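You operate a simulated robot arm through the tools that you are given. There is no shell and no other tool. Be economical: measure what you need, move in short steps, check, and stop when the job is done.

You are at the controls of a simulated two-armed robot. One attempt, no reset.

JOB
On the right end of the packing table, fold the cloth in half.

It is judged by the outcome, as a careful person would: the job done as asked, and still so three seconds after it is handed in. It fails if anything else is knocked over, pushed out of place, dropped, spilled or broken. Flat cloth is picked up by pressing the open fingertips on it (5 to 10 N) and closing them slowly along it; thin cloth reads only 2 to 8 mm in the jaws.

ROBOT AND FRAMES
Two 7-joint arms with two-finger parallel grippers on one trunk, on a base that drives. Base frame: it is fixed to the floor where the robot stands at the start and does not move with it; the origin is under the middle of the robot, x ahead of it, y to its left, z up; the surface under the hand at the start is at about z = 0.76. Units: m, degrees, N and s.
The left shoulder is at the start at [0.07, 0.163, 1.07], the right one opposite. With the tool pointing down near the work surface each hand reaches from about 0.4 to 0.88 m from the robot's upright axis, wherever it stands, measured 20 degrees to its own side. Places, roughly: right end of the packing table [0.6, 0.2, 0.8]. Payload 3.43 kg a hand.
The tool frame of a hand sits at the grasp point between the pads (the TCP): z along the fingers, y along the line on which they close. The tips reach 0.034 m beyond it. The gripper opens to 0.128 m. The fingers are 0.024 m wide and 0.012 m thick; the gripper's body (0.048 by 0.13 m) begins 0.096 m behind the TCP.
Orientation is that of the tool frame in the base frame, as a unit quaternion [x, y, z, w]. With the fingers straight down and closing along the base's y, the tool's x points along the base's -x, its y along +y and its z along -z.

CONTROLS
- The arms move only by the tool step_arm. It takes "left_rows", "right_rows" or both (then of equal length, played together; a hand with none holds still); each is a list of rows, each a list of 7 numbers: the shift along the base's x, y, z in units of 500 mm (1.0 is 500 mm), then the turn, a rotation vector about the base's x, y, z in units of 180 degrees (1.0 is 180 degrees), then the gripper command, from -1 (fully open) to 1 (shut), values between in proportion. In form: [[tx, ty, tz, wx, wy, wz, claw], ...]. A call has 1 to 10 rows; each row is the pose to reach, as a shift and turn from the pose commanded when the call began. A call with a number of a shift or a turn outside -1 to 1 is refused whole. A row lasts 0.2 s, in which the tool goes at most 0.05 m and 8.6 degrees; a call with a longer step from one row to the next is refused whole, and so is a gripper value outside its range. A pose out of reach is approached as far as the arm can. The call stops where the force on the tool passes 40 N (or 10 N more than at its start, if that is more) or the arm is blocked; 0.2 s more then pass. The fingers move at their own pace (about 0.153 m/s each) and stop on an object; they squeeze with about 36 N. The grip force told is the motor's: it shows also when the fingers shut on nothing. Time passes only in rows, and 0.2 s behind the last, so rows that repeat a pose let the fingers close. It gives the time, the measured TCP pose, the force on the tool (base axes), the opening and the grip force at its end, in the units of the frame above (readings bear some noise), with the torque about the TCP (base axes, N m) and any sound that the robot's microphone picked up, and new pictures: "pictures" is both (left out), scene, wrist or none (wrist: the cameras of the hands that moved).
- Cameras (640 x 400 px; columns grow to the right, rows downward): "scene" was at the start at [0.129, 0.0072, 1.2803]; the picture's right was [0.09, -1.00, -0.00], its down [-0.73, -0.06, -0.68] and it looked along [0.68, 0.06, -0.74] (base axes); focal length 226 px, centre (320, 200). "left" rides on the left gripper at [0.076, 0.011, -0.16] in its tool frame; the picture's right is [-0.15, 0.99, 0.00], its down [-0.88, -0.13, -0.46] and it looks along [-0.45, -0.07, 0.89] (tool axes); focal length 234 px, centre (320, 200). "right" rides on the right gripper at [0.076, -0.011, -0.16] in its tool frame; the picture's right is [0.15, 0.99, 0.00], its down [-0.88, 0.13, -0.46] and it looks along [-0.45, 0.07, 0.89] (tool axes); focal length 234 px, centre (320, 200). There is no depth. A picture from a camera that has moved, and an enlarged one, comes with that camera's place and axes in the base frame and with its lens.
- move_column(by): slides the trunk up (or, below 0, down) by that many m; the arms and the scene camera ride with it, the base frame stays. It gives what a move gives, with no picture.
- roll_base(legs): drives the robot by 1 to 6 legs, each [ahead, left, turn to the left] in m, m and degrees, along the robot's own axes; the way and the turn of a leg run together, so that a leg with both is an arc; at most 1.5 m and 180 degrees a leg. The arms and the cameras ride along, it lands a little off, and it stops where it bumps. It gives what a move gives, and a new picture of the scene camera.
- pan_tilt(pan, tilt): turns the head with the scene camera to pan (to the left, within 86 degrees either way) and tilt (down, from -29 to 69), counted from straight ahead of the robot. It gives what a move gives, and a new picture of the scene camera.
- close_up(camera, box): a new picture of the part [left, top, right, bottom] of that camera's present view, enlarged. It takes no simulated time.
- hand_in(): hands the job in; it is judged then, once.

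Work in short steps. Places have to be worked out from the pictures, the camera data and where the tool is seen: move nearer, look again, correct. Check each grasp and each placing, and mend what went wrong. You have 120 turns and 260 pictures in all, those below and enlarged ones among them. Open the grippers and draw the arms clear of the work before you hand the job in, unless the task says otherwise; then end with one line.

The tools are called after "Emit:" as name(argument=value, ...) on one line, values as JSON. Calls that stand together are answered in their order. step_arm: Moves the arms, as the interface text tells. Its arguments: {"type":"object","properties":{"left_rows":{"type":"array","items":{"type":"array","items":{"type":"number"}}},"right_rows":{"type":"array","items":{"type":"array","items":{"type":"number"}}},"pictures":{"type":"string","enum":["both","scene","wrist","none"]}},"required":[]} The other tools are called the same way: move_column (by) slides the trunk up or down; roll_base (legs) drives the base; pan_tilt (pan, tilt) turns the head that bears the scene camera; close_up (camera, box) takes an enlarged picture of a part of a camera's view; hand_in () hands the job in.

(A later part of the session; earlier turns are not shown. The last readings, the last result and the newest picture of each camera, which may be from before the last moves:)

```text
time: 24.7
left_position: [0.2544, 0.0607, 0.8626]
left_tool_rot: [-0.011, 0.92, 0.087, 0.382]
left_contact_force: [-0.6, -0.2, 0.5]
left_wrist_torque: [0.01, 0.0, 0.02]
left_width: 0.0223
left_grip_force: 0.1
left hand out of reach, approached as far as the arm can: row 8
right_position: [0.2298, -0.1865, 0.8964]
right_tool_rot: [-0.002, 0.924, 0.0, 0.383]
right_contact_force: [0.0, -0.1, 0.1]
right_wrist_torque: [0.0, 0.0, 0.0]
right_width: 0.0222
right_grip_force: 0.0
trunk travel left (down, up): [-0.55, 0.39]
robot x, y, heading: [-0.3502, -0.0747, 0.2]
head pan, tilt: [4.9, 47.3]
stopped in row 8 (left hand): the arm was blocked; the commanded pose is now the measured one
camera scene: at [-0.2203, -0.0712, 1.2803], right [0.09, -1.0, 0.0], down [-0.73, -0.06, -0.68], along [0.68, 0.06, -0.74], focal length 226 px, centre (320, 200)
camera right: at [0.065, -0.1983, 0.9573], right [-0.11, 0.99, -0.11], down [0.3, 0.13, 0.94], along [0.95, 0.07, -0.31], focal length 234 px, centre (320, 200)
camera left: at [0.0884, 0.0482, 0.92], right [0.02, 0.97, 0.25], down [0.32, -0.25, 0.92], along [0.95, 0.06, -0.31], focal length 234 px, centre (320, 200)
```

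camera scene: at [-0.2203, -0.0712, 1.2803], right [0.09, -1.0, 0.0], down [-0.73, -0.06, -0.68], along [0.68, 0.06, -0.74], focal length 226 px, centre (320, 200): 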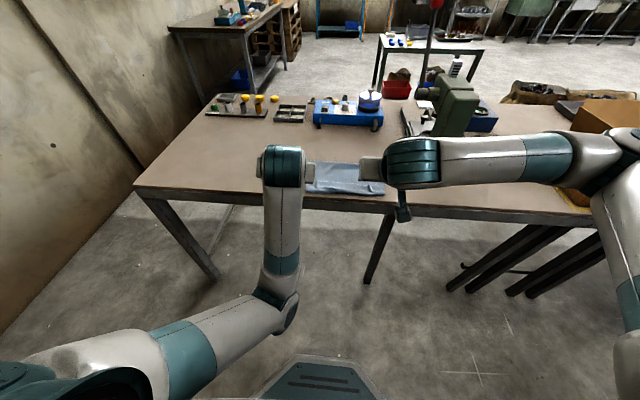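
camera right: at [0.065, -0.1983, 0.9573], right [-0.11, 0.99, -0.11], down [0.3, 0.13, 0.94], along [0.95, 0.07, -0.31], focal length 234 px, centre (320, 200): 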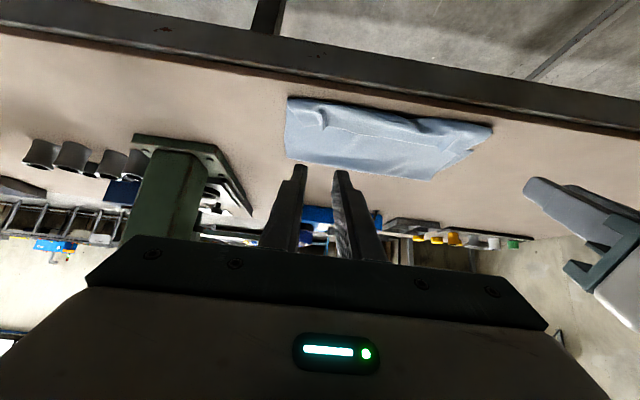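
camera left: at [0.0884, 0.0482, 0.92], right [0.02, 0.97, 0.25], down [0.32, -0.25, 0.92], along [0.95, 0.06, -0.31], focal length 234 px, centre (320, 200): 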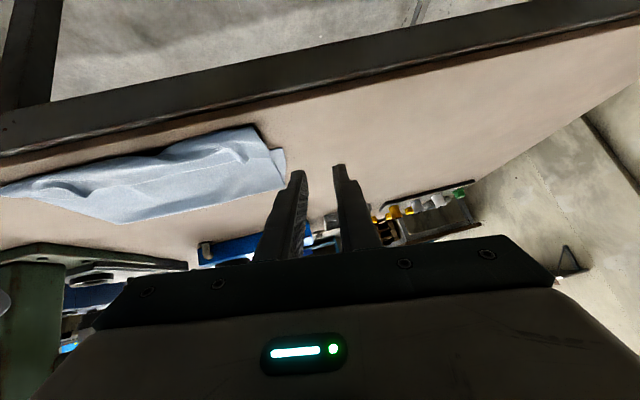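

The cloth is released. I'll raise both arms, return the tools to vertical and spread them apart, so I can inspect the fold.

Emit:
step_arm(left_rows=[[0.0, 0.02, 0.03, 0, 0.0, 0, 0.65], [0.0, 0.05, 0.08, 0, 0.04, 0, 0.65], [0.0, 0.08, 0.13, 0, 0.08, 0, 0.65], [0.0, 0.11, 0.18, 0, 0.12, 0, 0.65], [0.0, 0.14, 0.23, 0, 0.16, 0, 0.65], [0.0, 0.17, 0.28, 0, 0.2, 0, 0.65], [0.0, 0.2, 0.32, 0, 0.24, 0, 0.65]], right_rows=[[0, -0.02, 0.03, 0, 0, 0, 0.65], [0, -0.04, 0.08, 0, 0.04, 0, 0.65], [0, -0.06, 0.13, 0, 0.08, 0, 0.65], [0, -0.08, 0.16, 0, 0.12, 0, 0.65], [0, -0.1, 0.19, 0, 0.16, 0, 0.65], [0, -0.13, 0.22, 0, 0.2, 0, 0.65], [0, -0.16, 0.25, 0, 0.24, 0, 0.65]])

Emit:
close_up(camera="scene", box=[270, 130, 430, 230])

```text
time: 26.3
left_position: [0.345, 0.2421, 1.0261]
left_tool_rot: [0.024, 0.996, 0.085, 0.014]
left_contact_force: [0.2, -0.9, 0.2]
left_wrist_torque: [0.0, 0.01, -0.02]
left_width: 0.0222
left_grip_force: 0.1
left hand out of reach, approached as far as the arm can: row 2, 3, 4, 5, 6, 7
right_position: [0.2275, -0.2683, 1.022]
right_tool_rot: [-0.001, 1.0, 0.002, 0.015]
right_contact_force: [-0.4, -0.1, -0.7]
right_wrist_torque: [0.03, 0.01, 0.03]
right_width: 0.0223
right_grip_force: 0.0
trunk travel left (down, up): [-0.55, 0.39]
robot x, y, heading: [-0.3519, -0.0812, 0.4]
head pan, tilt: [4.9, 47.3]
camera scene: at [-0.2211, -0.073, 1.2802], right [0.09, -1.0, 0.0], down [-0.73, -0.06, -0.68], along [0.68, 0.06, -0.73], focal length 226 px, centre (320, 200)
camera right: at [0.149, -0.2804, 1.1793], right [-0.15, 0.99, 0.0], down [0.87, 0.13, 0.48], along [0.48, 0.07, -0.88], focal length 234 px, centre (320, 200)
camera left: at [0.266, 0.23, 1.1829], right [0.19, 0.97, 0.17], down [0.86, -0.25, 0.45], along [0.48, 0.06, -0.88], focal length 234 px, centre (320, 200)
```

scene: 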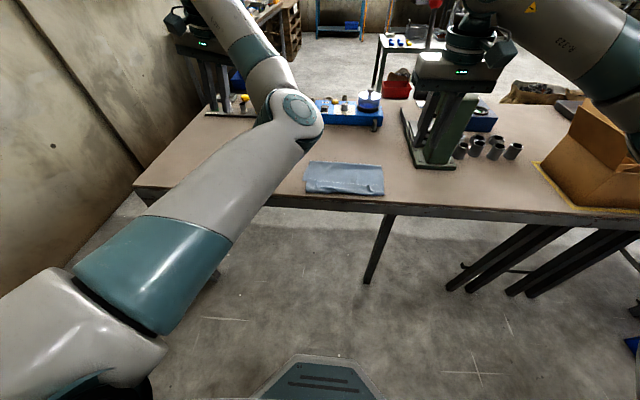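
right: 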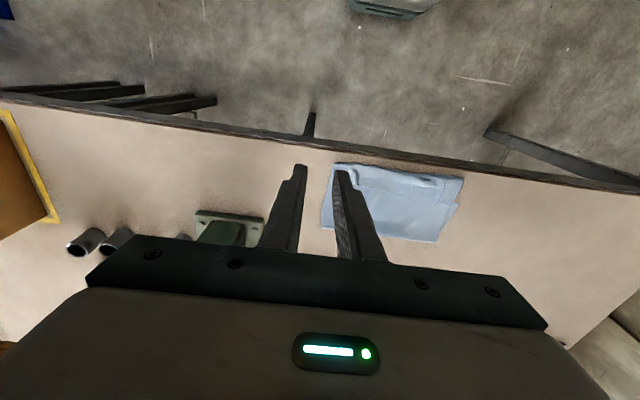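
left: 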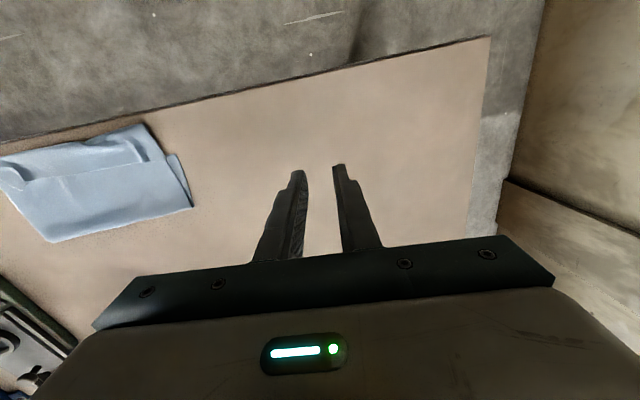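

```text
4.00 times, centred on (350, 180) of scene
camera zoom: at [-0.2211, -0.073, 1.2802], right [0.09, -1.0, 0.0], down [-0.73, -0.06, -0.68], along [0.68, 0.06, -0.73], focal length 903 px, centre (200, 280)
```

zoom: 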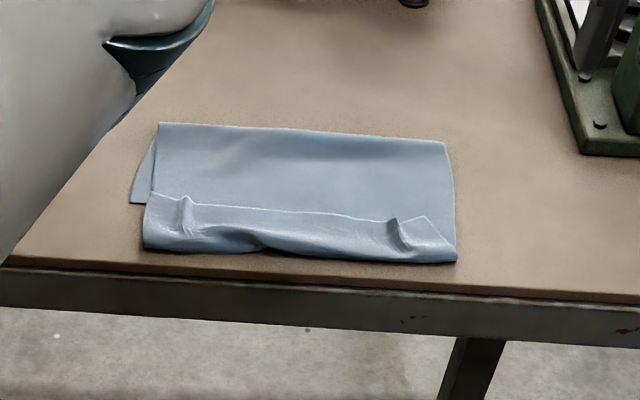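

The fold is down, but it looks like the carried edge has turned back on itself as a hem. I'll zoom in on both wrist views to understand the layers.

Emit:
close_up(camera="left", box=[0, 100, 224, 240])

Emit:
close_up(camera="right", box=[300, 140, 492, 260])

Emit:
close_up(camera="scene", box=[296, 155, 392, 200])

```text
2.86 times, centred on (112, 170) of left
camera zoom: at [0.266, 0.23, 1.1829], right [0.19, 0.97, 0.17], down [0.86, -0.25, 0.45], along [0.48, 0.06, -0.88], focal length 669 px, centre (914, 286)
```

zoom: 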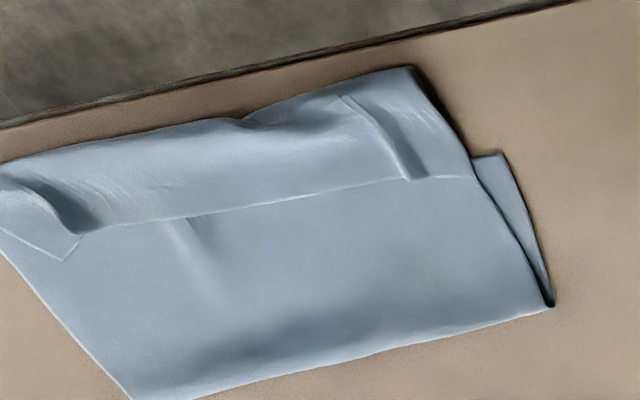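

```text
3.33 times, centred on (396, 200) of right
camera zoom: at [0.149, -0.2804, 1.1793], right [-0.15, 0.99, 0.0], down [0.87, 0.13, 0.48], along [0.48, 0.07, -0.88], focal length 781 px, centre (67, 200)
```

zoom: 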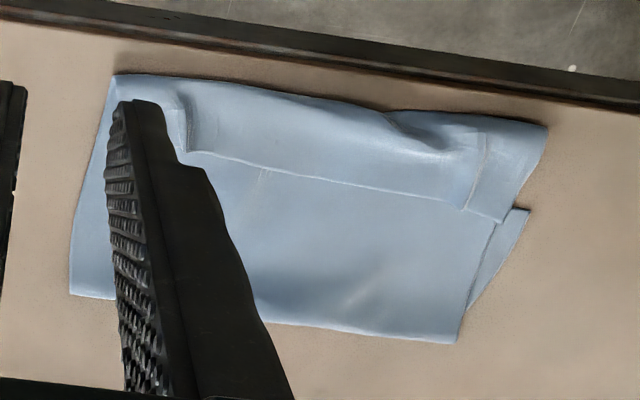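

```text
6.67 times, centred on (344, 178) of scene
camera zoom: at [-0.2211, -0.073, 1.2802], right [0.09, -1.0, 0.0], down [-0.73, -0.06, -0.68], along [0.68, 0.06, -0.73], focal length 1506 px, centre (160, 350)
```

zoom: 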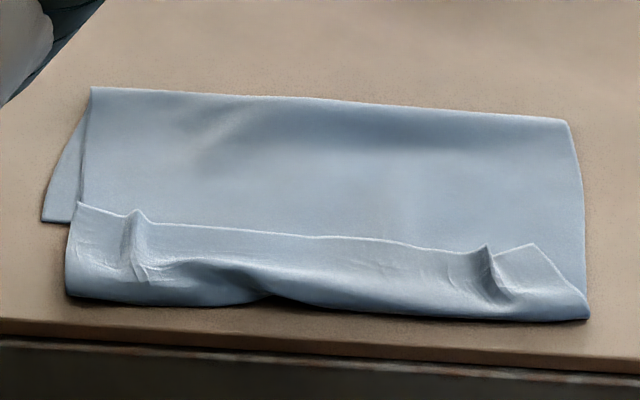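

The carried edge (x≈0.35) has turned back on top as a 4–5 cm hem, and the lower layer slid about 2.5 cm. The pinch ridges still stand up at y≈−0.01 and −0.185, so I can regrip just the top ply there and re-lay it taut. First I'll re-sync the hands above it.

Emit:
step_arm(left_rows=[[0.05, 0, 0, 0, 0, 0, 0.53], [0.1, 0, 0, 0, 0, 0, 0.4], [0.15, 0, 0, 0, 0, 0, 0.4], [0.2, 0, 0, 0, 0, 0, 0.4], [0.2, 0, 0, 0, 0, 0, 0.4]], right_rows=[[0.05, 0, 0, 0, 0.005, 0, 0.53], [0.1, 0.04, 0, 0, 0.01, 0, 0.4], [0.15, 0.08, 0, 0, 0.01, 0, 0.4], [0.2, 0.12, 0, 0, 0.01, 0, 0.4], [0.26, 0.16, 0, 0, 0.01, 0, 0.4]], pictures="wrist")

```text
time: 27.5
left_position: [0.4442, 0.2441, 1.0287]
left_tool_rot: [0.023, 0.996, 0.083, 0.015]
left_contact_force: [-0.1, -0.5, 0.5]
left_wrist_torque: [-0.01, -0.02, 0.03]
left_width: 0.0384
left_grip_force: 0.2
right_position: [0.3592, -0.185, 1.0229]
right_tool_rot: [-0.001, 1.0, 0.0, 0.001]
right_contact_force: [-0.1, -1.1, 0.1]
right_wrist_torque: [0.0, 0.01, 0.05]
right_width: 0.0384
right_grip_force: 0.1
trunk travel left (down, up): [-0.55, 0.39]
robot x, y, heading: [-0.3494, -0.0784, 0.1]
head pan, tilt: [4.9, 47.3]
camera right: at [0.2852, -0.1977, 1.183], right [-0.15, 0.99, 0.0], down [0.88, 0.13, 0.46], along [0.45, 0.07, -0.89], focal length 234 px, centre (320, 200)
camera left: at [0.3635, 0.233, 1.1841], right [0.19, 0.97, 0.17], down [0.86, -0.25, 0.45], along [0.48, 0.06, -0.88], focal length 234 px, centre (320, 200)
```

right: 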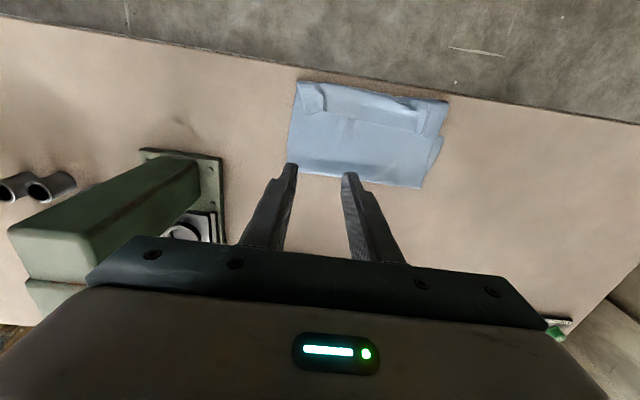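
left: 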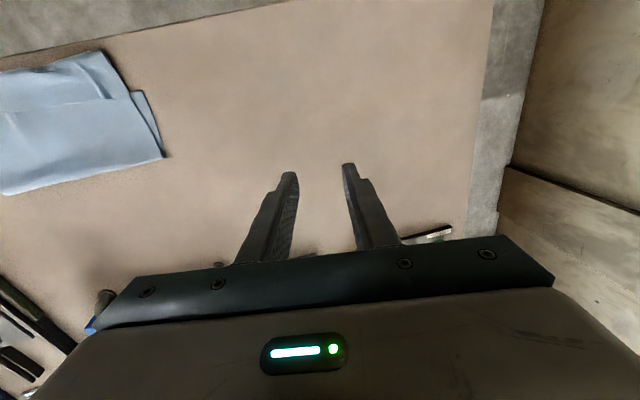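

The left hand's commands are in sync. Now I'll square its wrist and bring both hands to about 8 cm above the two ridges.

Emit:
step_arm(left_rows=[[-0.02, -0.065, 0, -0.014, 0.002, 0.004, 0.4], [-0.04, -0.13, 0, -0.028, 0.005, 0.008, 0.4], [-0.06, -0.2, 0, -0.042, 0.007, 0.012, 0.4], [-0.09, -0.27, 0, -0.054, 0.009, 0.0153, 0.4], [-0.12, -0.34, 0, -0.054, 0.009, 0.0153, 0.4], [-0.15, -0.41, -0.04, -0.054, 0.009, 0.0153, 0.4], [-0.17, -0.47, -0.1, -0.054, 0.009, 0.0153, 0.4], [-0.17, -0.508, -0.17, -0.054, 0.009, 0.0153, 0.4], [-0.17, -0.508, -0.25, -0.054, 0.009, 0.0153, 0.4], [-0.17, -0.508, -0.3, -0.054, 0.009, 0.0153, 0.4]], right_rows=[[0, 0, 0, 0, 0, 0, 0.4], [0, 0, 0, 0, 0, 0, 0.4], [0, 0, 0, 0, 0, 0, 0.4], [0, 0, 0, 0, 0, 0, 0.4], [0, 0, 0, 0, 0, 0, 0.4], [0, 0, -0.06, 0, 0, 0, 0.4], [0, 0, -0.12, 0, 0, 0, 0.4], [0, 0, -0.18, 0, 0, 0, 0.4], [0, 0, -0.24, 0, 0, 0, 0.4], [0, 0, -0.29, 0, 0, 0, 0.4]], pictures="wrist")

```text
time: 29.7
left_position: [0.427, -0.0162, 0.8637]
left_tool_rot: [-0.002, 1.0, 0.0, 0.001]
left_contact_force: [0.3, 0.1, -0.4]
left_wrist_torque: [0.02, 0.02, 0.01]
left_width: 0.0384
left_grip_force: 0.1
left hand out of reach, approached as far as the arm can: row 4, 5, 6, 7, 8, 9, 10
right_position: [0.3607, -0.1879, 0.8774]
right_tool_rot: [-0.001, 1.0, 0.001, -0.001]
right_contact_force: [0.0, -0.8, -0.9]
right_wrist_torque: [-0.01, 0.04, 0.01]
right_width: 0.038
right_grip_force: 0.1
trunk travel left (down, up): [-0.55, 0.39]
robot x, y, heading: [-0.3513, -0.0819, 0.1]
head pan, tilt: [4.9, 47.3]
camera right: at [0.2865, -0.1997, 1.0379], right [-0.15, 0.99, 0.0], down [0.88, 0.13, 0.46], along [0.45, 0.07, -0.89], focal length 234 px, centre (320, 200)
camera left: at [0.3513, -0.0039, 1.0227], right [0.14, 0.99, 0.0], down [0.88, -0.13, 0.46], along [0.45, -0.07, -0.89], focal length 234 px, centre (320, 200)
```

right: 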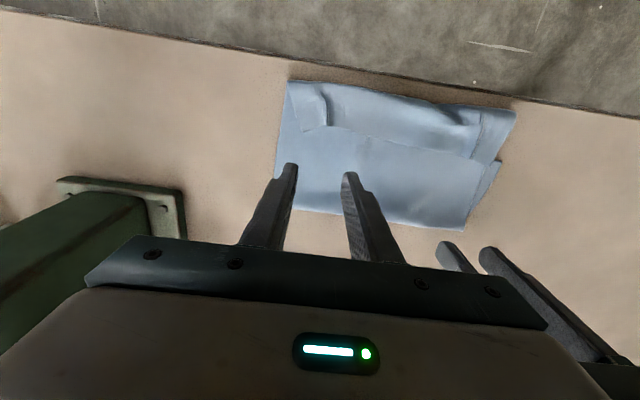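
left: 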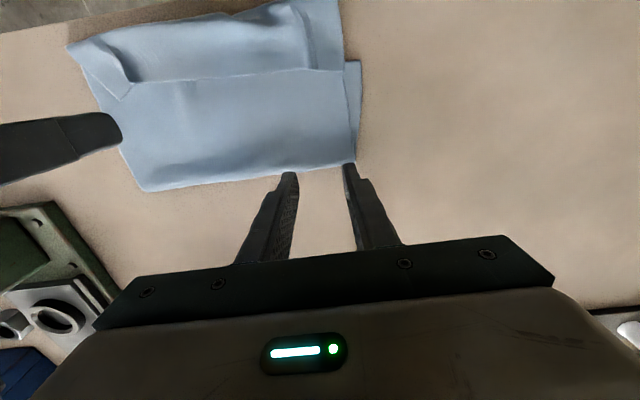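

The left arm is at its inner limit in this posture, so I'll back the base 0.08 m. The ridges are at about (0.342, −0.010) and (0.335, −0.183).

Emit:
roll_base(legs=[[-0.08, 0, 0]])

Emit:
step_arm(right_rows=[[0.04, 0, 0, 0, 0, 0, 0.4], [0.08, 0.004, 0, 0, 0, 0, 0.4], [0.12, 0.008, -0.02, 0, 0, 0, 0.4]], left_rows=[[0, 0.004, 0, 0, 0, 0, 0.4], [0, 0.008, 0, 0, 0, 0, 0.4], [0, 0.012, 0, 0, 0, 0, 0.4]], pictures="wrist")

```text
time: 30.6
left_position: [0.4091, -0.0151, 0.8643]
left_tool_rot: [-0.002, 1.0, -0.001, 0.0]
left_contact_force: [0.2, -0.2, 0.3]
left_wrist_torque: [0.01, 0.01, -0.01]
left_width: 0.0385
left_grip_force: 0.1
right_position: [0.343, -0.1881, 0.8787]
right_tool_rot: [-0.003, 1.0, 0.0, 0.0]
right_contact_force: [0.0, -0.2, -0.2]
right_wrist_torque: [-0.04, -0.01, 0.0]
right_width: 0.0381
right_grip_force: 0.1
trunk travel left (down, up): [-0.55, 0.39]
robot x, y, heading: [-0.3662, -0.0781, 0.1]
head pan, tilt: [4.9, 47.3]
stopped in leg 1: the robot was blocked; the commanded pose is now the measured one
camera scene: at [-0.2378, -0.0717, 1.2807], right [0.09, -1.0, 0.0], down [-0.73, -0.06, -0.68], along [0.68, 0.06, -0.73], focal length 226 px, centre (320, 200)
```

scene: 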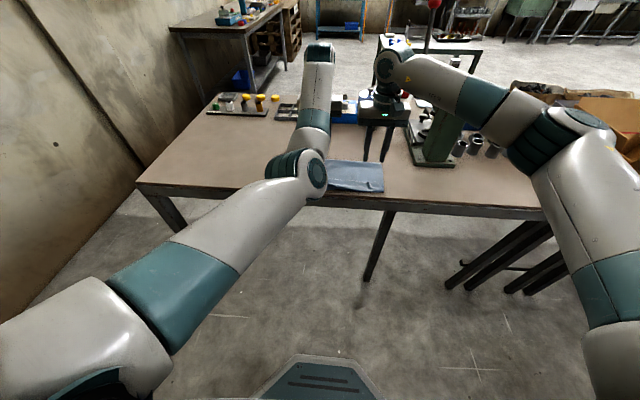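

```text
time: 31.4
left_position: [0.4126, -0.0092, 0.8626]
left_tool_rot: [-0.002, 1.0, -0.001, -0.001]
left_contact_force: [0.5, 0.3, -0.1]
left_wrist_torque: [-0.05, 0.02, 0.01]
left_width: 0.0385
left_grip_force: 0.0
right_position: [0.4053, -0.1819, 0.8665]
right_tool_rot: [-0.002, 1.0, -0.001, -0.002]
right_contact_force: [0.0, 0.3, -0.5]
right_wrist_torque: [-0.02, -0.01, 0.02]
right_width: 0.0387
right_grip_force: 0.0
trunk travel left (down, up): [-0.55, 0.39]
robot x, y, heading: [-0.3646, -0.079, 0.0]
head pan, tilt: [4.9, 47.3]
camera right: at [0.3322, -0.1941, 1.026], right [-0.15, 0.99, 0.0], down [0.88, 0.13, 0.45], along [0.45, 0.07, -0.89], focal length 234 px, centre (320, 200)
camera left: at [0.3369, 0.0034, 1.0209], right [0.14, 0.99, 0.0], down [0.88, -0.13, 0.45], along [0.45, -0.07, -0.89], focal length 234 px, centre (320, 200)
```

right: 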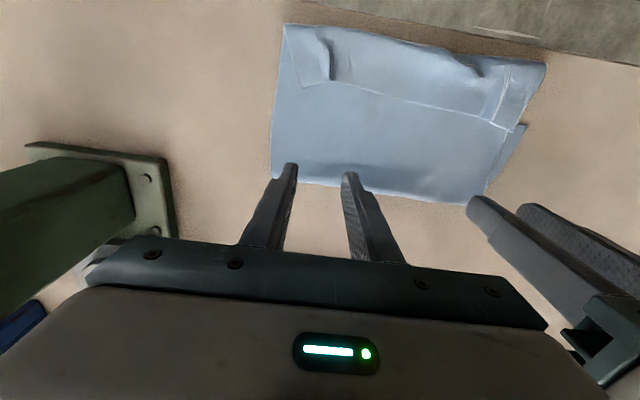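
left: 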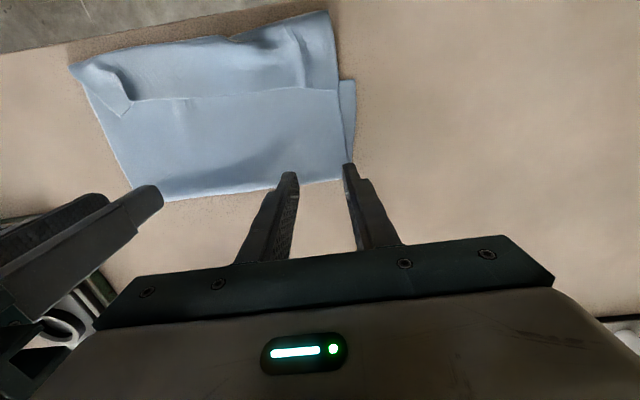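

The base bumped something behind at x≈−0.366, so I won't go back further. The left arm's elbow posture is the problem; I'll stretch it outward and high to unwind it.

Emit:
step_arm(left_rows=[[0, 0, 0.08, 0, 0, 0, 0.4], [0, 0, 0.16, 0, 0, 0, 0.4], [0.02, 0.07, 0.22, 0, 0, 0, 0.4], [0.05, 0.14, 0.27, 0, 0, 0, 0.4], [0.08, 0.21, 0.31, 0, 0, 0, 0.4], [0.11, 0.28, 0.35, 0, 0, 0, 0.4], [0.14, 0.35, 0.38, 0, 0, 0, 0.4], [0.16, 0.43, 0.38, 0, 0, 0, 0.4], [0.18, 0.52, 0.38, 0, 0, 0, 0.4]], pictures="scene")

```text
time: 33.4
left_position: [0.443, 0.246, 1.0266]
left_tool_rot: [0.0, 1.0, -0.003, -0.001]
left_contact_force: [0.0, 0.4, 0.2]
left_wrist_torque: [-0.04, 0.0, -0.01]
left_width: 0.0383
left_grip_force: 0.0
left hand out of reach, approached as far as the arm can: row 1, 2, 5, 6, 7, 8, 9
right_position: [0.4059, -0.1778, 0.8665]
right_tool_rot: [-0.001, 1.0, -0.002, 0.0]
right_contact_force: [0.2, 1.0, -0.1]
right_wrist_torque: [-0.13, -0.04, -0.03]
right_width: 0.0383
right_grip_force: 0.1
trunk travel left (down, up): [-0.55, 0.39]
robot x, y, heading: [-0.3592, -0.0812, 0.1]
head pan, tilt: [4.9, 47.3]
camera scene: at [-0.2348, -0.0666, 1.2802], right [0.09, -1.0, 0.0], down [-0.73, -0.07, -0.68], along [0.67, 0.06, -0.74], focal length 226 px, centre (320, 200)
```

scene: 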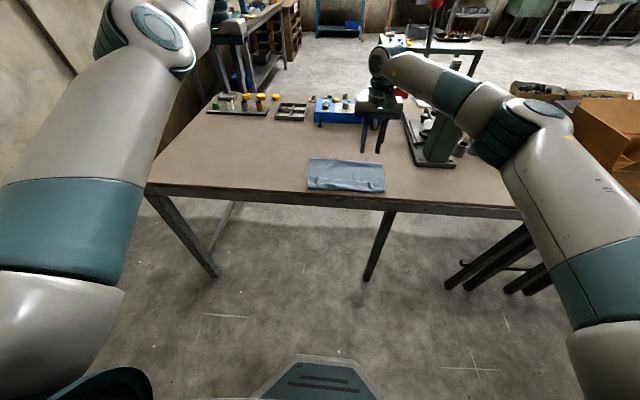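

The elbow is now back outside, as it was at the start. I'll try approaching the left corner again from this posture.

Emit:
step_arm(left_rows=[[0, -0.06, -0.04, 0, 0, 0, 0.4], [0, -0.12, -0.08, 0, 0, 0, 0.4], [0, -0.18, -0.12, 0, 0, 0, 0.4], [-0.02, -0.24, -0.14, 0, 0, 0, 0.4], [-0.06, -0.3, -0.16, 0, 0, 0, 0.4], [-0.1, -0.36, -0.18, 0, 0, 0, 0.4], [-0.14, -0.42, -0.2, 0, 0, 0, 0.4]])

```text
time: 35.0
left_position: [0.4515, 0.0214, 0.9373]
left_tool_rot: [-0.002, 1.0, 0.0, -0.002]
left_contact_force: [-0.4, -0.1, 0.1]
left_wrist_torque: [0.04, 0.01, -0.03]
left_width: 0.0381
left_grip_force: 0.1
left hand out of reach, approached as far as the arm can: row 1, 2, 3, 4, 5, 6, 7
right_position: [0.4054, -0.1832, 0.8649]
right_tool_rot: [-0.001, 1.0, 0.001, -0.001]
right_contact_force: [-0.4, 0.2, 0.4]
right_wrist_torque: [0.05, 0.01, -0.02]
right_width: 0.0387
right_grip_force: 0.1
trunk travel left (down, up): [-0.55, 0.39]
robot x, y, heading: [-0.3608, -0.0782, 0.2]
head pan, tilt: [4.9, 47.3]
camera scene: at [-0.2351, -0.0735, 1.2803], right [0.09, -1.0, 0.0], down [-0.73, -0.06, -0.68], along [0.67, 0.06, -0.74], focal length 226 px, centre (320, 200)
camera left: at [0.3762, 0.0327, 1.096], right [0.14, 0.99, 0.0], down [0.88, -0.13, 0.45], along [0.45, -0.06, -0.89], focal length 234 px, centre (320, 200)
```

scene: 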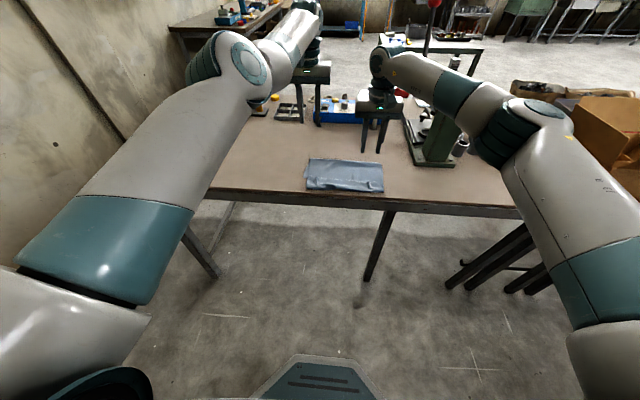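
left: 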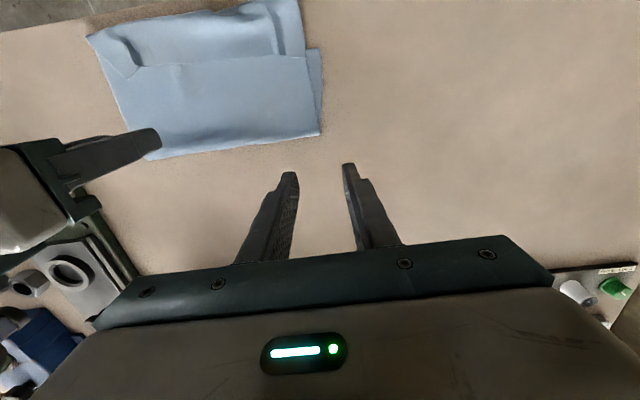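

It's still limited at x≈0.45. I'll sweep the left hand out to the left and nearer the robot, so the elbow drops outward before I come back in.

Emit:
step_arm(left_rows=[[0, 0.09, 0.02, 0, 0, 0, 0.4], [0, 0.18, 0.04, 0, 0, 0, 0.4], [0, 0.27, 0.06, 0, 0, 0, 0.4], [0, 0.36, 0.06, 0, 0, 0, 0.4], [0, 0.45, 0.06, 0, 0, 0, 0.4], [0, 0.54, 0.06, 0, 0, 0, 0.4], [0, 0.63, 0.06, 0, 0, 0, 0.4], [0, 0.72, 0.06, 0, 0, 0, 0.4], [-0.06, 0.78, 0.06, 0, 0, 0, 0.4], [-0.14, 0.82, 0.06, 0, 0, 0, 0.4]], pictures="scene")

```text
time: 37.2
left_position: [0.3802, 0.4242, 0.9692]
left_tool_rot: [0.0, 1.0, 0.002, -0.001]
left_contact_force: [-0.6, 0.0, -1.6]
left_wrist_torque: [0.02, -0.12, -0.01]
left_width: 0.0385
left_grip_force: 0.0
left hand out of reach, approached as far as the arm can: row 1, 2, 3, 4, 5, 7, 8
right_position: [0.4054, -0.1879, 0.865]
right_tool_rot: [0.0, 1.0, 0.002, -0.001]
right_contact_force: [-1.0, -0.5, 0.1]
right_wrist_torque: [0.09, -0.04, -0.02]
right_width: 0.0386
right_grip_force: 0.0
trunk travel left (down, up): [-0.55, 0.39]
robot x, y, heading: [-0.3621, -0.0795, 0.1]
head pan, tilt: [4.9, 47.3]
camera scene: at [-0.235, -0.0768, 1.2802], right [0.09, -1.0, 0.0], down [-0.73, -0.06, -0.68], along [0.68, 0.06, -0.74], focal length 226 px, centre (320, 200)
```

scene: 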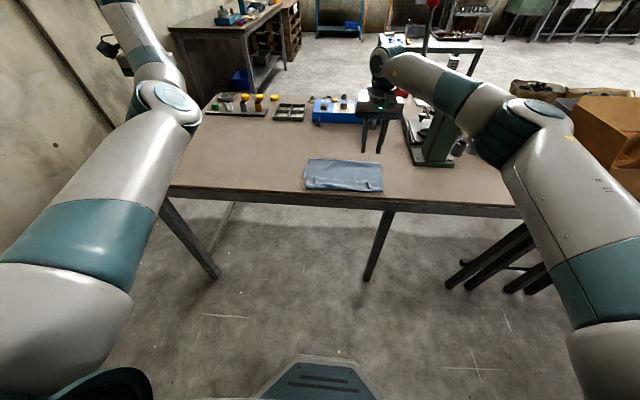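

The last rows were reachable. I'll continue drawing the hand back toward the robot on the left side to fold the elbow outward.

Emit:
step_arm(left_rows=[[-0.08, 0.02, 0.02, 0, 0, 0, 0.4], [-0.16, 0.04, 0.04, 0, 0, 0, 0.4], [-0.24, 0.06, 0.06, 0, 0, 0, 0.4], [-0.32, 0.06, 0.08, 0, 0, 0, 0.4], [-0.4, 0.06, 0.08, 0, 0, 0, 0.4], [-0.48, 0.02, 0.08, 0, 0, 0, 0.4], [-0.54, -0.05, 0.08, 0, 0, 0, 0.4]], pictures="scene")

```text
time: 38.8
left_position: [0.1087, 0.403, 1.0077]
left_tool_rot: [-0.001, 1.0, 0.0, 0.0]
left_contact_force: [0.1, -0.4, -0.2]
left_wrist_torque: [0.03, -0.01, 0.0]
left_width: 0.0384
left_grip_force: 0.1
right_position: [0.4052, -0.1837, 0.8664]
right_tool_rot: [-0.001, 1.0, 0.0, -0.002]
right_contact_force: [-0.6, 0.3, 0.0]
right_wrist_torque: [0.03, -0.04, -0.01]
right_width: 0.0383
right_grip_force: 0.0
trunk travel left (down, up): [-0.55, 0.39]
robot x, y, heading: [-0.3627, -0.0789, 0.1]
head pan, tilt: [4.9, 47.3]
camera scene: at [-0.2356, -0.0731, 1.2804], right [0.09, -1.0, 0.0], down [-0.73, -0.06, -0.68], along [0.68, 0.06, -0.74], focal length 226 px, centre (320, 200)
```

scene: 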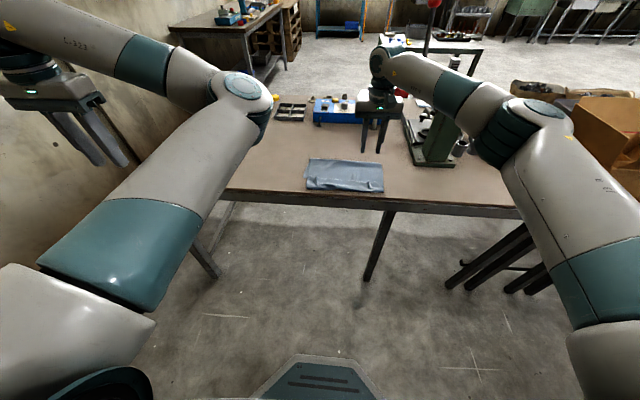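

That worked, with the elbow above. Now I'll bring the hand inboard at this short range, passing beneath the elbow, so the elbow ends up on the outside.

Emit:
step_arm(left_rows=[[0, -0.08, 0, 0, 0, 0, 0.4], [0, -0.16, 0, 0, 0, 0, 0.4], [0, -0.24, 0, 0, 0, 0, 0.4], [0, -0.32, 0, 0, 0, 0, 0.4], [0, -0.4, 0, 0, 0, 0, 0.4], [0, -0.48, 0, 0, 0, 0, 0.4], [0, -0.56, 0, 0, 0, 0, 0.4], [0, -0.64, 0, 0, 0, 0, 0.4], [0.02, -0.7, 0, 0, 0, 0, 0.4]], pictures="scene")

```text
time: 40.8
left_position: [0.1094, 0.3204, 1.0071]
left_tool_rot: [-0.002, 1.0, 0.0, -0.001]
left_contact_force: [-0.1, -1.1, -0.4]
left_wrist_torque: [0.01, -0.05, -0.01]
left_width: 0.0384
left_grip_force: 0.1
left hand out of reach, approached as far as the arm can: row 3, 4, 5, 6, 7, 8, 9
right_position: [0.4048, -0.1837, 0.867]
right_tool_rot: [-0.001, 1.0, 0.0, -0.001]
right_contact_force: [-0.1, -0.4, 0.0]
right_wrist_torque: [0.02, 0.01, -0.02]
right_width: 0.0384
right_grip_force: 0.0
trunk travel left (down, up): [-0.55, 0.39]
robot x, y, heading: [-0.3651, -0.0804, 0.0]
head pan, tilt: [4.9, 47.3]
camera scene: at [-0.2352, -0.0718, 1.2803], right [0.09, -1.0, 0.0], down [-0.73, -0.06, -0.68], along [0.68, 0.06, -0.74], focal length 226 px, centre (320, 200)
```

scene: 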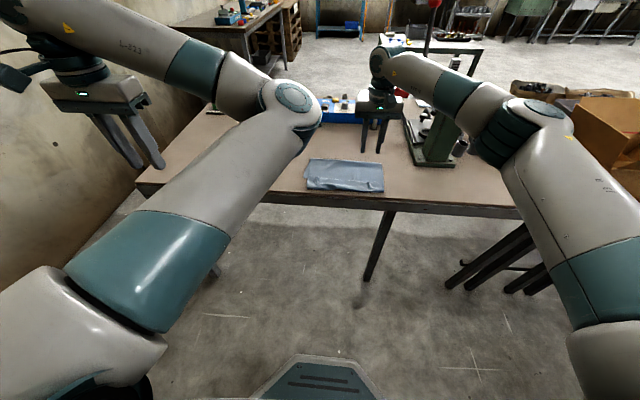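

The left arm's shoulder joint is at its limit with the elbow inboard; the posture flipped while the tool was tilted. I'll reverse that path: go back to (0.35, 0.26), tilt 45°, then extend forward.

Emit:
step_arm(left_rows=[[0.09, 0.02, 0, 0, 0, 0, 0.4], [0.18, 0.02, 0, 0, 0, 0, 0.4], [0.27, 0, 0, 0, 0, 0, 0.4], [0.36, -0.04, 0, 0, 0, 0, 0.4], [0.44, -0.08, 0.0, 0, 0, 0, 0.4], [0.48, -0.12, 0.02, 0, 0, 0, 0.4]], pictures="none")

Emit:
step_arm(left_rows=[[0, 0, 0, 0, -0.04, 0, 0.4], [-0.01, -0.03, -0.03, 0, -0.08, 0, 0.4], [-0.03, -0.08, -0.06, 0, -0.12, 0, 0.4], [-0.05, -0.13, -0.09, 0, -0.16, 0, 0.4], [-0.07, -0.18, -0.12, 0, -0.2, 0, 0.4], [-0.09, -0.23, -0.16, 0, -0.24, 0, 0.4], [-0.1, -0.28, -0.2, 0, -0.26, 0, 0.4], [-0.1, -0.33, -0.22, 0, -0.26, 0, 0.4]], pictures="scene")

```text
time: 42.2
left_position: [0.3468, 0.2618, 1.0128]
left_tool_rot: [-0.002, 1.0, 0.0, -0.001]
left_contact_force: [-0.4, -0.1, -0.3]
left_wrist_torque: [0.0, -0.03, -0.02]
left_width: 0.0383
left_grip_force: 0.2
right_position: [0.405, -0.1821, 0.8675]
right_tool_rot: [-0.001, 1.0, 0.0, -0.001]
right_contact_force: [0.5, 0.0, -0.5]
right_wrist_torque: [0.03, -0.03, -0.01]
right_width: 0.0382
right_grip_force: 0.0
trunk travel left (down, up): [-0.55, 0.39]
robot x, y, heading: [-0.3668, -0.0776, 0.3]
head pan, tilt: [4.9, 47.3]
```

```text
time: 44.2
left_position: [0.3047, 0.1508, 0.9182]
left_tool_rot: [-0.02, 0.911, 0.044, 0.41]
left_contact_force: [-0.2, 1.2, 0.8]
left_wrist_torque: [0.0, 0.02, -0.02]
left_width: 0.0383
left_grip_force: 0.1
left hand out of reach, approached as far as the arm can: row 3, 4, 5, 6
right_position: [0.4048, -0.1825, 0.8664]
right_tool_rot: [-0.001, 1.0, 0.0, -0.001]
right_contact_force: [0.1, 0.0, 0.2]
right_wrist_torque: [0.02, -0.04, -0.02]
right_width: 0.0383
right_grip_force: 0.1
trunk travel left (down, up): [-0.55, 0.39]
robot x, y, heading: [-0.3642, -0.0815, -0.2]
head pan, tilt: [4.9, 47.3]
stopped in row 8 (left hand): the arm was blocked; the commanded pose is now the measured one
camera scene: at [-0.235, -0.0715, 1.2803], right [0.09, -1.0, 0.0], down [-0.73, -0.06, -0.68], along [0.67, 0.06, -0.74], focal length 226 px, centre (320, 200)
```

scene: 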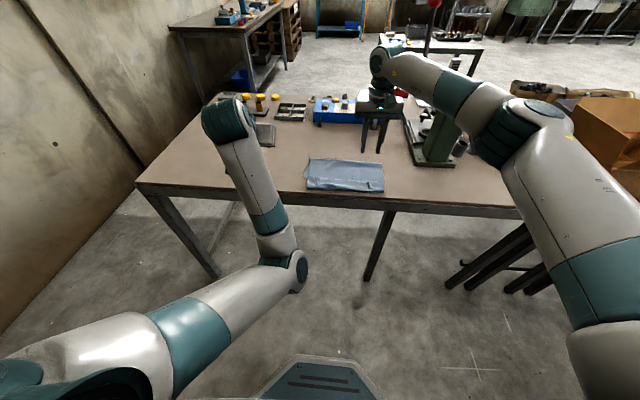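

The elbow is now low, just as before the flip. Next I'll extend forward and inboard with the tilt held, which should push the elbow back outboard.

Emit:
step_arm(left_rows=[[0.06, 0, 0, 0, 0, 0, 0.4], [0.12, -0.03, 0, 0, 0, 0, 0.4], [0.18, -0.08, 0, 0, 0, 0, 0.4], [0.24, -0.13, 0, 0, 0, 0, 0.4], [0.28, -0.19, 0, 0, 0, 0, 0.4], [0.3, -0.26, 0, 0, 0, 0, 0.4], [0.3, -0.32, 0, 0, 0, 0, 0.4]], pictures="scene")

```text
time: 46.0
left_position: [0.4607, 0.0178, 0.9189]
left_tool_rot: [-0.031, 0.908, 0.06, 0.414]
left_contact_force: [0.3, 0.9, 0.7]
left_wrist_torque: [0.0, -0.02, -0.03]
left_width: 0.0386
left_grip_force: 0.0
right_position: [0.4042, -0.1821, 0.8664]
right_tool_rot: [-0.002, 1.0, -0.001, -0.001]
right_contact_force: [0.2, -0.1, 0.0]
right_wrist_torque: [-0.01, 0.02, 0.03]
right_width: 0.0383
right_grip_force: 0.0
trunk travel left (down, up): [-0.55, 0.39]
robot x, y, heading: [-0.3653, -0.0783, -0.0]
head pan, tilt: [4.9, 47.3]
stopped in row 7 (left hand): the arm was blocked; the commanded pose is now the measured one
camera scene: at [-0.2351, -0.0713, 1.2803], right [0.09, -1.0, 0.0], down [-0.73, -0.06, -0.68], along [0.67, 0.06, -0.74], focal length 226 px, centre (320, 200)
```

scene: 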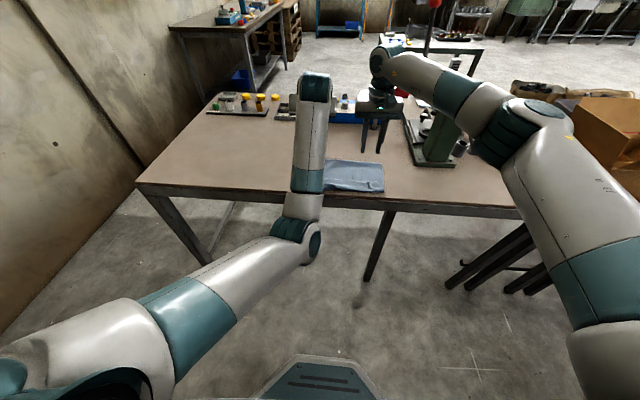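

It's still inboard. I'll stretch nearly straight ahead to pass through the straight-arm pose.

Emit:
step_arm(left_rows=[[0.05, 0.03, 0, 0, 0, 0, 0.4], [0.1, 0.03, 0, 0, 0, 0, 0.4], [0.15, 0.02, 0, 0, 0, 0, 0.4], [0.2, 0, 0, 0, 0, 0, 0.4], [0.22, -0.04, 0, 0, 0, 0, 0.4], [0.22, -0.08, 0, 0, 0, 0, 0.4]], pictures="scene")

```text
time: 47.4
left_position: [0.5719, -0.0274, 0.9208]
left_tool_rot: [-0.03, 0.908, 0.06, 0.413]
left_contact_force: [0.2, 0.2, 0.6]
left_wrist_torque: [0.03, -0.01, 0.02]
left_width: 0.0384
left_grip_force: 0.1
right_position: [0.4057, -0.1816, 0.8669]
right_tool_rot: [-0.002, 1.0, 0.0, -0.001]
right_contact_force: [-0.4, 0.3, 0.1]
right_wrist_torque: [0.0, 0.01, -0.01]
right_width: 0.0385
right_grip_force: 0.1
trunk travel left (down, up): [-0.55, 0.39]
robot x, y, heading: [-0.3642, -0.0819, 0.2]
head pan, tilt: [4.9, 47.3]
camera scene: at [-0.2352, -0.0721, 1.2803], right [0.09, -1.0, 0.0], down [-0.73, -0.06, -0.68], along [0.67, 0.06, -0.74], focal length 226 px, centre (320, 200)
```

scene: 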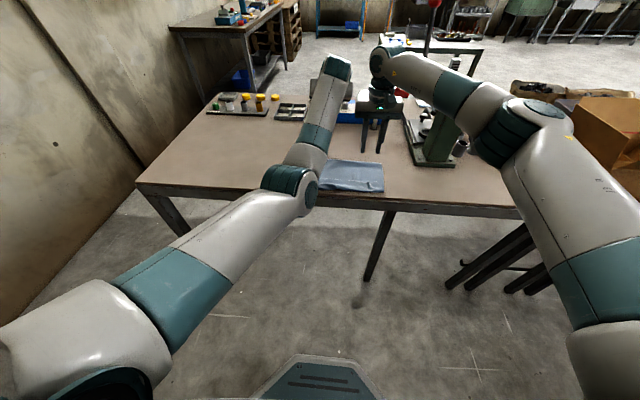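

All rows were reached, and the arm is nearly straight. I'll go a little further, then retract, to see which way the elbow goes.

Emit:
step_arm(left_rows=[[0.05, 0, 0.01, 0, 0, 0, 0.4], [0.1, 0, 0.02, 0, 0, 0, 0.4], [0.13, -0.02, 0.02, 0, 0, 0, 0.4], [0.13, -0.04, 0.02, 0, 0, 0, 0.4]], pictures="scene")

```text
time: 48.4
left_position: [0.615, -0.0307, 0.928]
left_tool_rot: [-0.029, 0.908, 0.058, 0.414]
left_contact_force: [0.2, -0.9, -0.2]
left_wrist_torque: [0.0, 0.0, -0.01]
left_width: 0.0384
left_grip_force: 0.0
left hand out of reach, approached as far as the arm can: row 3, 4
right_position: [0.4051, -0.1818, 0.8665]
right_tool_rot: [-0.001, 1.0, 0.001, -0.001]
right_contact_force: [0.1, -0.2, 0.3]
right_wrist_torque: [0.0, 0.03, 0.0]
right_width: 0.0385
right_grip_force: 0.2
trunk travel left (down, up): [-0.55, 0.39]
robot x, y, heading: [-0.3638, -0.0781, 0.2]
head pan, tilt: [4.9, 47.3]
camera scene: at [-0.2352, -0.072, 1.2803], right [0.09, -1.0, 0.0], down [-0.73, -0.06, -0.68], along [0.68, 0.06, -0.74], focal length 226 px, centre (320, 200)
```

scene: 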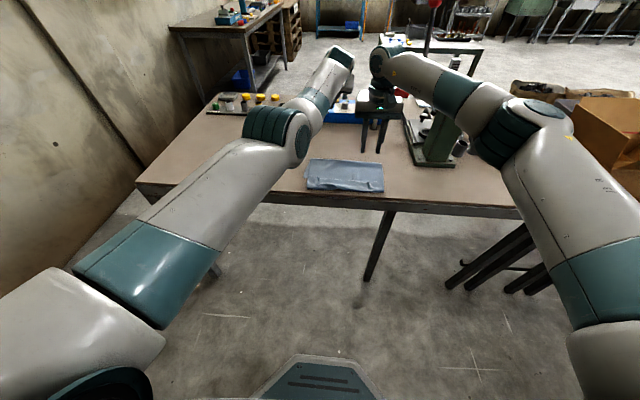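

The arm is straight and the elbow has come up and outboard. Now I'll retract and untilt together.

Emit:
step_arm(left_rows=[[-0.05, 0.01, 0, 0, 0.035, 0, 0.4], [-0.1, 0.02, 0, 0, 0.07, 0, 0.4], [-0.15, 0.03, 0, 0, 0.105, 0, 0.4], [-0.2, 0.04, 0, 0, 0.14, 0, 0.4], [-0.25, 0.05, 0, 0, 0.175, 0, 0.4], [-0.3, 0.06, 0, 0, 0.21, 0, 0.4], [-0.35, 0.06, 0, 0, 0.245, 0, 0.4], [-0.4, 0.06, 0, 0, 0.27, 0, 0.4], [-0.45, 0.06, 0, 0, 0.27, 0, 0.4]], pictures="scene")

```text
time: 50.4
left_position: [0.4207, -0.0018, 0.9241]
left_tool_rot: [-0.003, 0.998, 0.066, 0.002]
left_contact_force: [-0.8, 0.2, 1.0]
left_wrist_torque: [0.01, 0.05, -0.03]
left_width: 0.0382
left_grip_force: 0.0
left hand out of reach, approached as far as the arm can: row 8, 9
right_position: [0.4052, -0.1799, 0.8662]
right_tool_rot: [-0.002, 1.0, -0.001, -0.001]
right_contact_force: [0.7, -0.7, -0.3]
right_wrist_torque: [0.0, 0.03, 0.0]
right_width: 0.0383
right_grip_force: 0.1
trunk travel left (down, up): [-0.55, 0.39]
robot x, y, heading: [-0.3622, -0.0797, 0.4]
head pan, tilt: [4.9, 47.3]
camera scene: at [-0.2346, -0.0708, 1.2802], right [0.09, -1.0, 0.0], down [-0.73, -0.07, -0.68], along [0.67, 0.06, -0.74], focal length 226 px, centre (320, 200)
```

scene: 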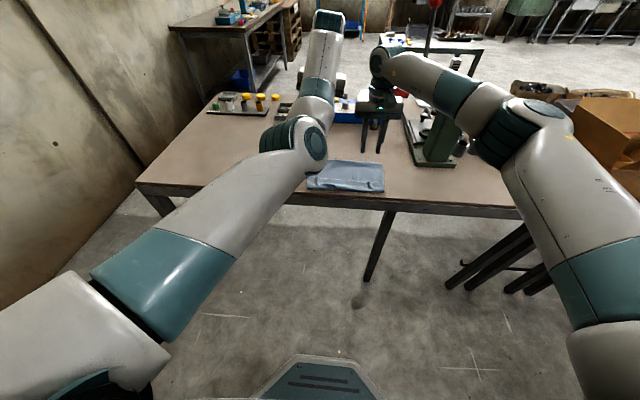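

The elbow is still inboard. With the arm straight, the upper-arm roll is coupled to the tool roll, so I'll stretch out again and roll the tool about the arm axis to swing the elbow.

Emit:
step_arm(left_rows=[[0.05, 0, 0, 0, -0.035, 0, 0.4], [0.1, -0.01, 0, 0, -0.07, 0, 0.4], [0.15, -0.02, 0, 0, -0.105, 0, 0.4], [0.2, -0.03, 0, 0, -0.14, 0, 0.4], [0.25, -0.04, 0, 0, -0.175, 0, 0.4], [0.3, -0.05, 0, 0, -0.21, 0, 0.4], [0.35, -0.05, 0, 0, -0.245, 0, 0.4], [0.38, -0.05, 0, 0, -0.265, 0, 0.4]], pictures="none")

Emit:
step_arm(left_rows=[[0, 0, 0, 0.04, 0, 0, 0.4], [0, 0, 0, 0.08, 0, 0, 0.4], [0, 0, 0, 0.12, 0, 0, 0.4], [0, 0, 0, 0.16, 0, 0, 0.4], [0, 0, 0, 0.2, 0, 0, 0.4], [0, 0, 0, 0.24, 0, 0, 0.4], [0, 0, 0, 0.28, 0, 0, 0.4], [0, 0, 0, 0.32, 0, 0, 0.4]], pictures="scene")

```text
time: 52.2
left_position: [0.6093, -0.0275, 0.9231]
left_tool_rot: [-0.03, 0.911, 0.06, 0.407]
left_contact_force: [-0.1, -0.3, 0.1]
left_wrist_torque: [-0.03, 0.01, -0.02]
left_width: 0.0382
left_grip_force: 0.1
right_position: [0.4049, -0.1816, 0.8667]
right_tool_rot: [-0.002, 1.0, -0.001, -0.001]
right_contact_force: [-0.4, -0.8, -0.8]
right_wrist_torque: [0.02, -0.02, 0.05]
right_width: 0.0385
right_grip_force: 0.0
trunk travel left (down, up): [-0.55, 0.39]
robot x, y, heading: [-0.365, -0.0827, -0.0]
head pan, tilt: [4.9, 47.3]
```

```text
time: 53.4
left_position: [0.5934, -0.0002, 0.9329]
left_tool_rot: [0.079, 0.853, 0.323, 0.402]
left_contact_force: [-0.6, -0.8, 0.4]
left_wrist_torque: [-0.02, -0.01, 0.0]
left_width: 0.0382
left_grip_force: 0.0
left hand out of reach, approached as far as the arm can: row 2, 3, 4, 5
right_position: [0.4035, -0.1923, 0.8585]
right_tool_rot: [0.003, 1.0, -0.006, -0.009]
right_contact_force: [0.7, -0.8, 0.2]
right_wrist_torque: [0.06, 0.03, -0.02]
right_width: 0.0383
right_grip_force: 0.1
trunk travel left (down, up): [-0.55, 0.39]
robot x, y, heading: [-0.3636, -0.0783, 0.1]
head pan, tilt: [4.9, 47.3]
stopped in row 5 (right hand): the force on the tool passed its limit at 57 N (the readings are from after the stop); the commanded pose is now the measured one
camera scene: at [-0.2347, -0.0717, 1.2803], right [0.09, -1.0, 0.0], down [-0.73, -0.06, -0.68], along [0.67, 0.06, -0.74], focal length 226 px, centre (320, 200)
```

scene: 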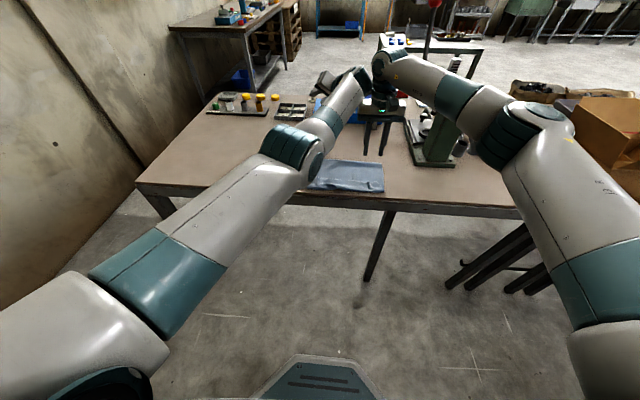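

The left wrist touched the right gripper. I'll clear the right hand back and to the right before continuing.

Emit:
step_arm(right_rows=[[-0.04, -0.04, 0.02, 0, 0, 0, 0.4], [-0.09, -0.08, 0.06, 0, 0, 0, 0.4], [-0.14, -0.12, 0.1, 0, 0, 0, 0.4], [-0.19, -0.17, 0.14, 0, 0, 0, 0.4], [-0.23, -0.24, 0.18, 0, 0, 0, 0.4], [-0.25, -0.3, 0.2, 0, 0, 0, 0.4]], pictures="none")

Emit:
step_arm(left_rows=[[0, 0, 0, 0.04, 0, 0, 0.4], [0, 0, 0, 0.08, 0, 0, 0.4], [0, 0, 0, 0.12, 0, 0, 0.4], [0, 0, 0, 0.16, 0, 0, 0.4], [-0.06, 0, 0, 0.18, 0, 0, 0.4], [-0.14, 0, 0, 0.18, 0, 0, 0.4], [-0.22, 0, 0, 0.18, 0, 0, 0.4], [-0.3, 0, 0, 0.18, 0, 0, 0.4]], pictures="scene")

```text
time: 54.8
left_position: [0.5916, -0.0013, 0.933]
left_tool_rot: [0.081, 0.854, 0.322, 0.401]
left_contact_force: [-0.3, 0.3, -0.1]
left_wrist_torque: [0.04, -0.02, 0.02]
left_width: 0.0384
left_grip_force: 0.1
right_position: [0.2793, -0.3426, 0.9594]
right_tool_rot: [0.004, 1.0, -0.006, -0.009]
right_contact_force: [0.0, -0.3, -0.6]
right_wrist_torque: [0.03, -0.01, -0.01]
right_width: 0.0383
right_grip_force: 0.1
trunk travel left (down, up): [-0.55, 0.39]
robot x, y, heading: [-0.3623, -0.0787, 0.5]
head pan, tilt: [4.9, 47.3]
```

```text
time: 56.6
left_position: [0.4393, -0.0008, 0.9307]
left_tool_rot: [0.189, 0.729, 0.548, 0.363]
left_contact_force: [-0.3, 0.2, -0.3]
left_wrist_torque: [-0.03, -0.02, -0.01]
left_width: 0.0386
left_grip_force: 0.2
left hand out of reach, approached as far as the arm can: row 1, 2, 3, 4
right_position: [0.279, -0.3419, 0.9569]
right_tool_rot: [0.004, 1.0, -0.005, -0.009]
right_contact_force: [0.5, 0.6, 0.6]
right_wrist_torque: [0.0, 0.01, -0.01]
right_width: 0.0383
right_grip_force: 0.0
trunk travel left (down, up): [-0.55, 0.39]
robot x, y, heading: [-0.3627, -0.0796, 0.0]
head pan, tilt: [4.9, 47.3]
camera scene: at [-0.2358, -0.0717, 1.2805], right [0.09, -1.0, 0.0], down [-0.73, -0.06, -0.68], along [0.68, 0.06, -0.74], focal length 226 px, centre (320, 200)
```

scene: 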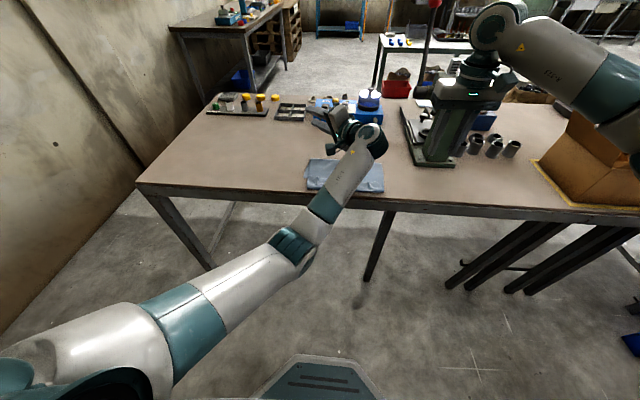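

Everything was reached, and the elbow is now on the outer side of the wrist. I'll retract further and see if it stays that way.

Emit:
step_arm(left_rows=[[-0.06, 0, 0.02, 0, 0, 0, 0.4], [-0.12, 0, 0.04, 0, 0, 0, 0.4], [-0.18, 0, 0.06, 0, 0, 0, 0.4], [-0.24, 0, 0.06, 0, 0, 0, 0.4], [-0.24, 0.02, 0.06, -0.04, 0, 0, 0.4], [-0.24, 0.04, 0.06, -0.08, 0, 0, 0.4], [-0.24, 0.06, 0.06, -0.12, 0, 0, 0.4], [-0.24, 0.08, 0.06, -0.16, 0, 0, 0.4]], pictures="scene")

```text
time: 58.0
left_position: [0.3303, 0.0751, 0.9472]
left_tool_rot: [0.141, 0.764, 0.519, 0.356]
left_contact_force: [0.0, 0.3, 0.5]
left_wrist_torque: [-0.01, 0.0, 0.0]
left_width: 0.0386
left_grip_force: 0.0
right_position: [0.279, -0.3422, 0.9589]
right_tool_rot: [0.005, 1.0, -0.006, -0.009]
right_contact_force: [-0.3, -0.3, 0.5]
right_wrist_torque: [-0.03, -0.01, -0.02]
right_width: 0.0382
right_grip_force: 0.2
trunk travel left (down, up): [-0.55, 0.39]
robot x, y, heading: [-0.3607, -0.0783, 0.0]
head pan, tilt: [4.9, 47.3]
stopped in row 7 (left hand): the arm was blocked; the commanded pose is now the measured one
camera scene: at [-0.2352, -0.0713, 1.2803], right [0.09, -1.0, 0.0], down [-0.73, -0.07, -0.68], along [0.68, 0.06, -0.74], focal length 226 px, centre (320, 200)
```

scene: 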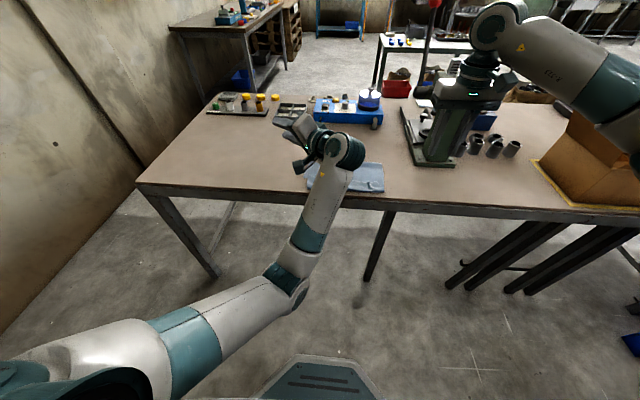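

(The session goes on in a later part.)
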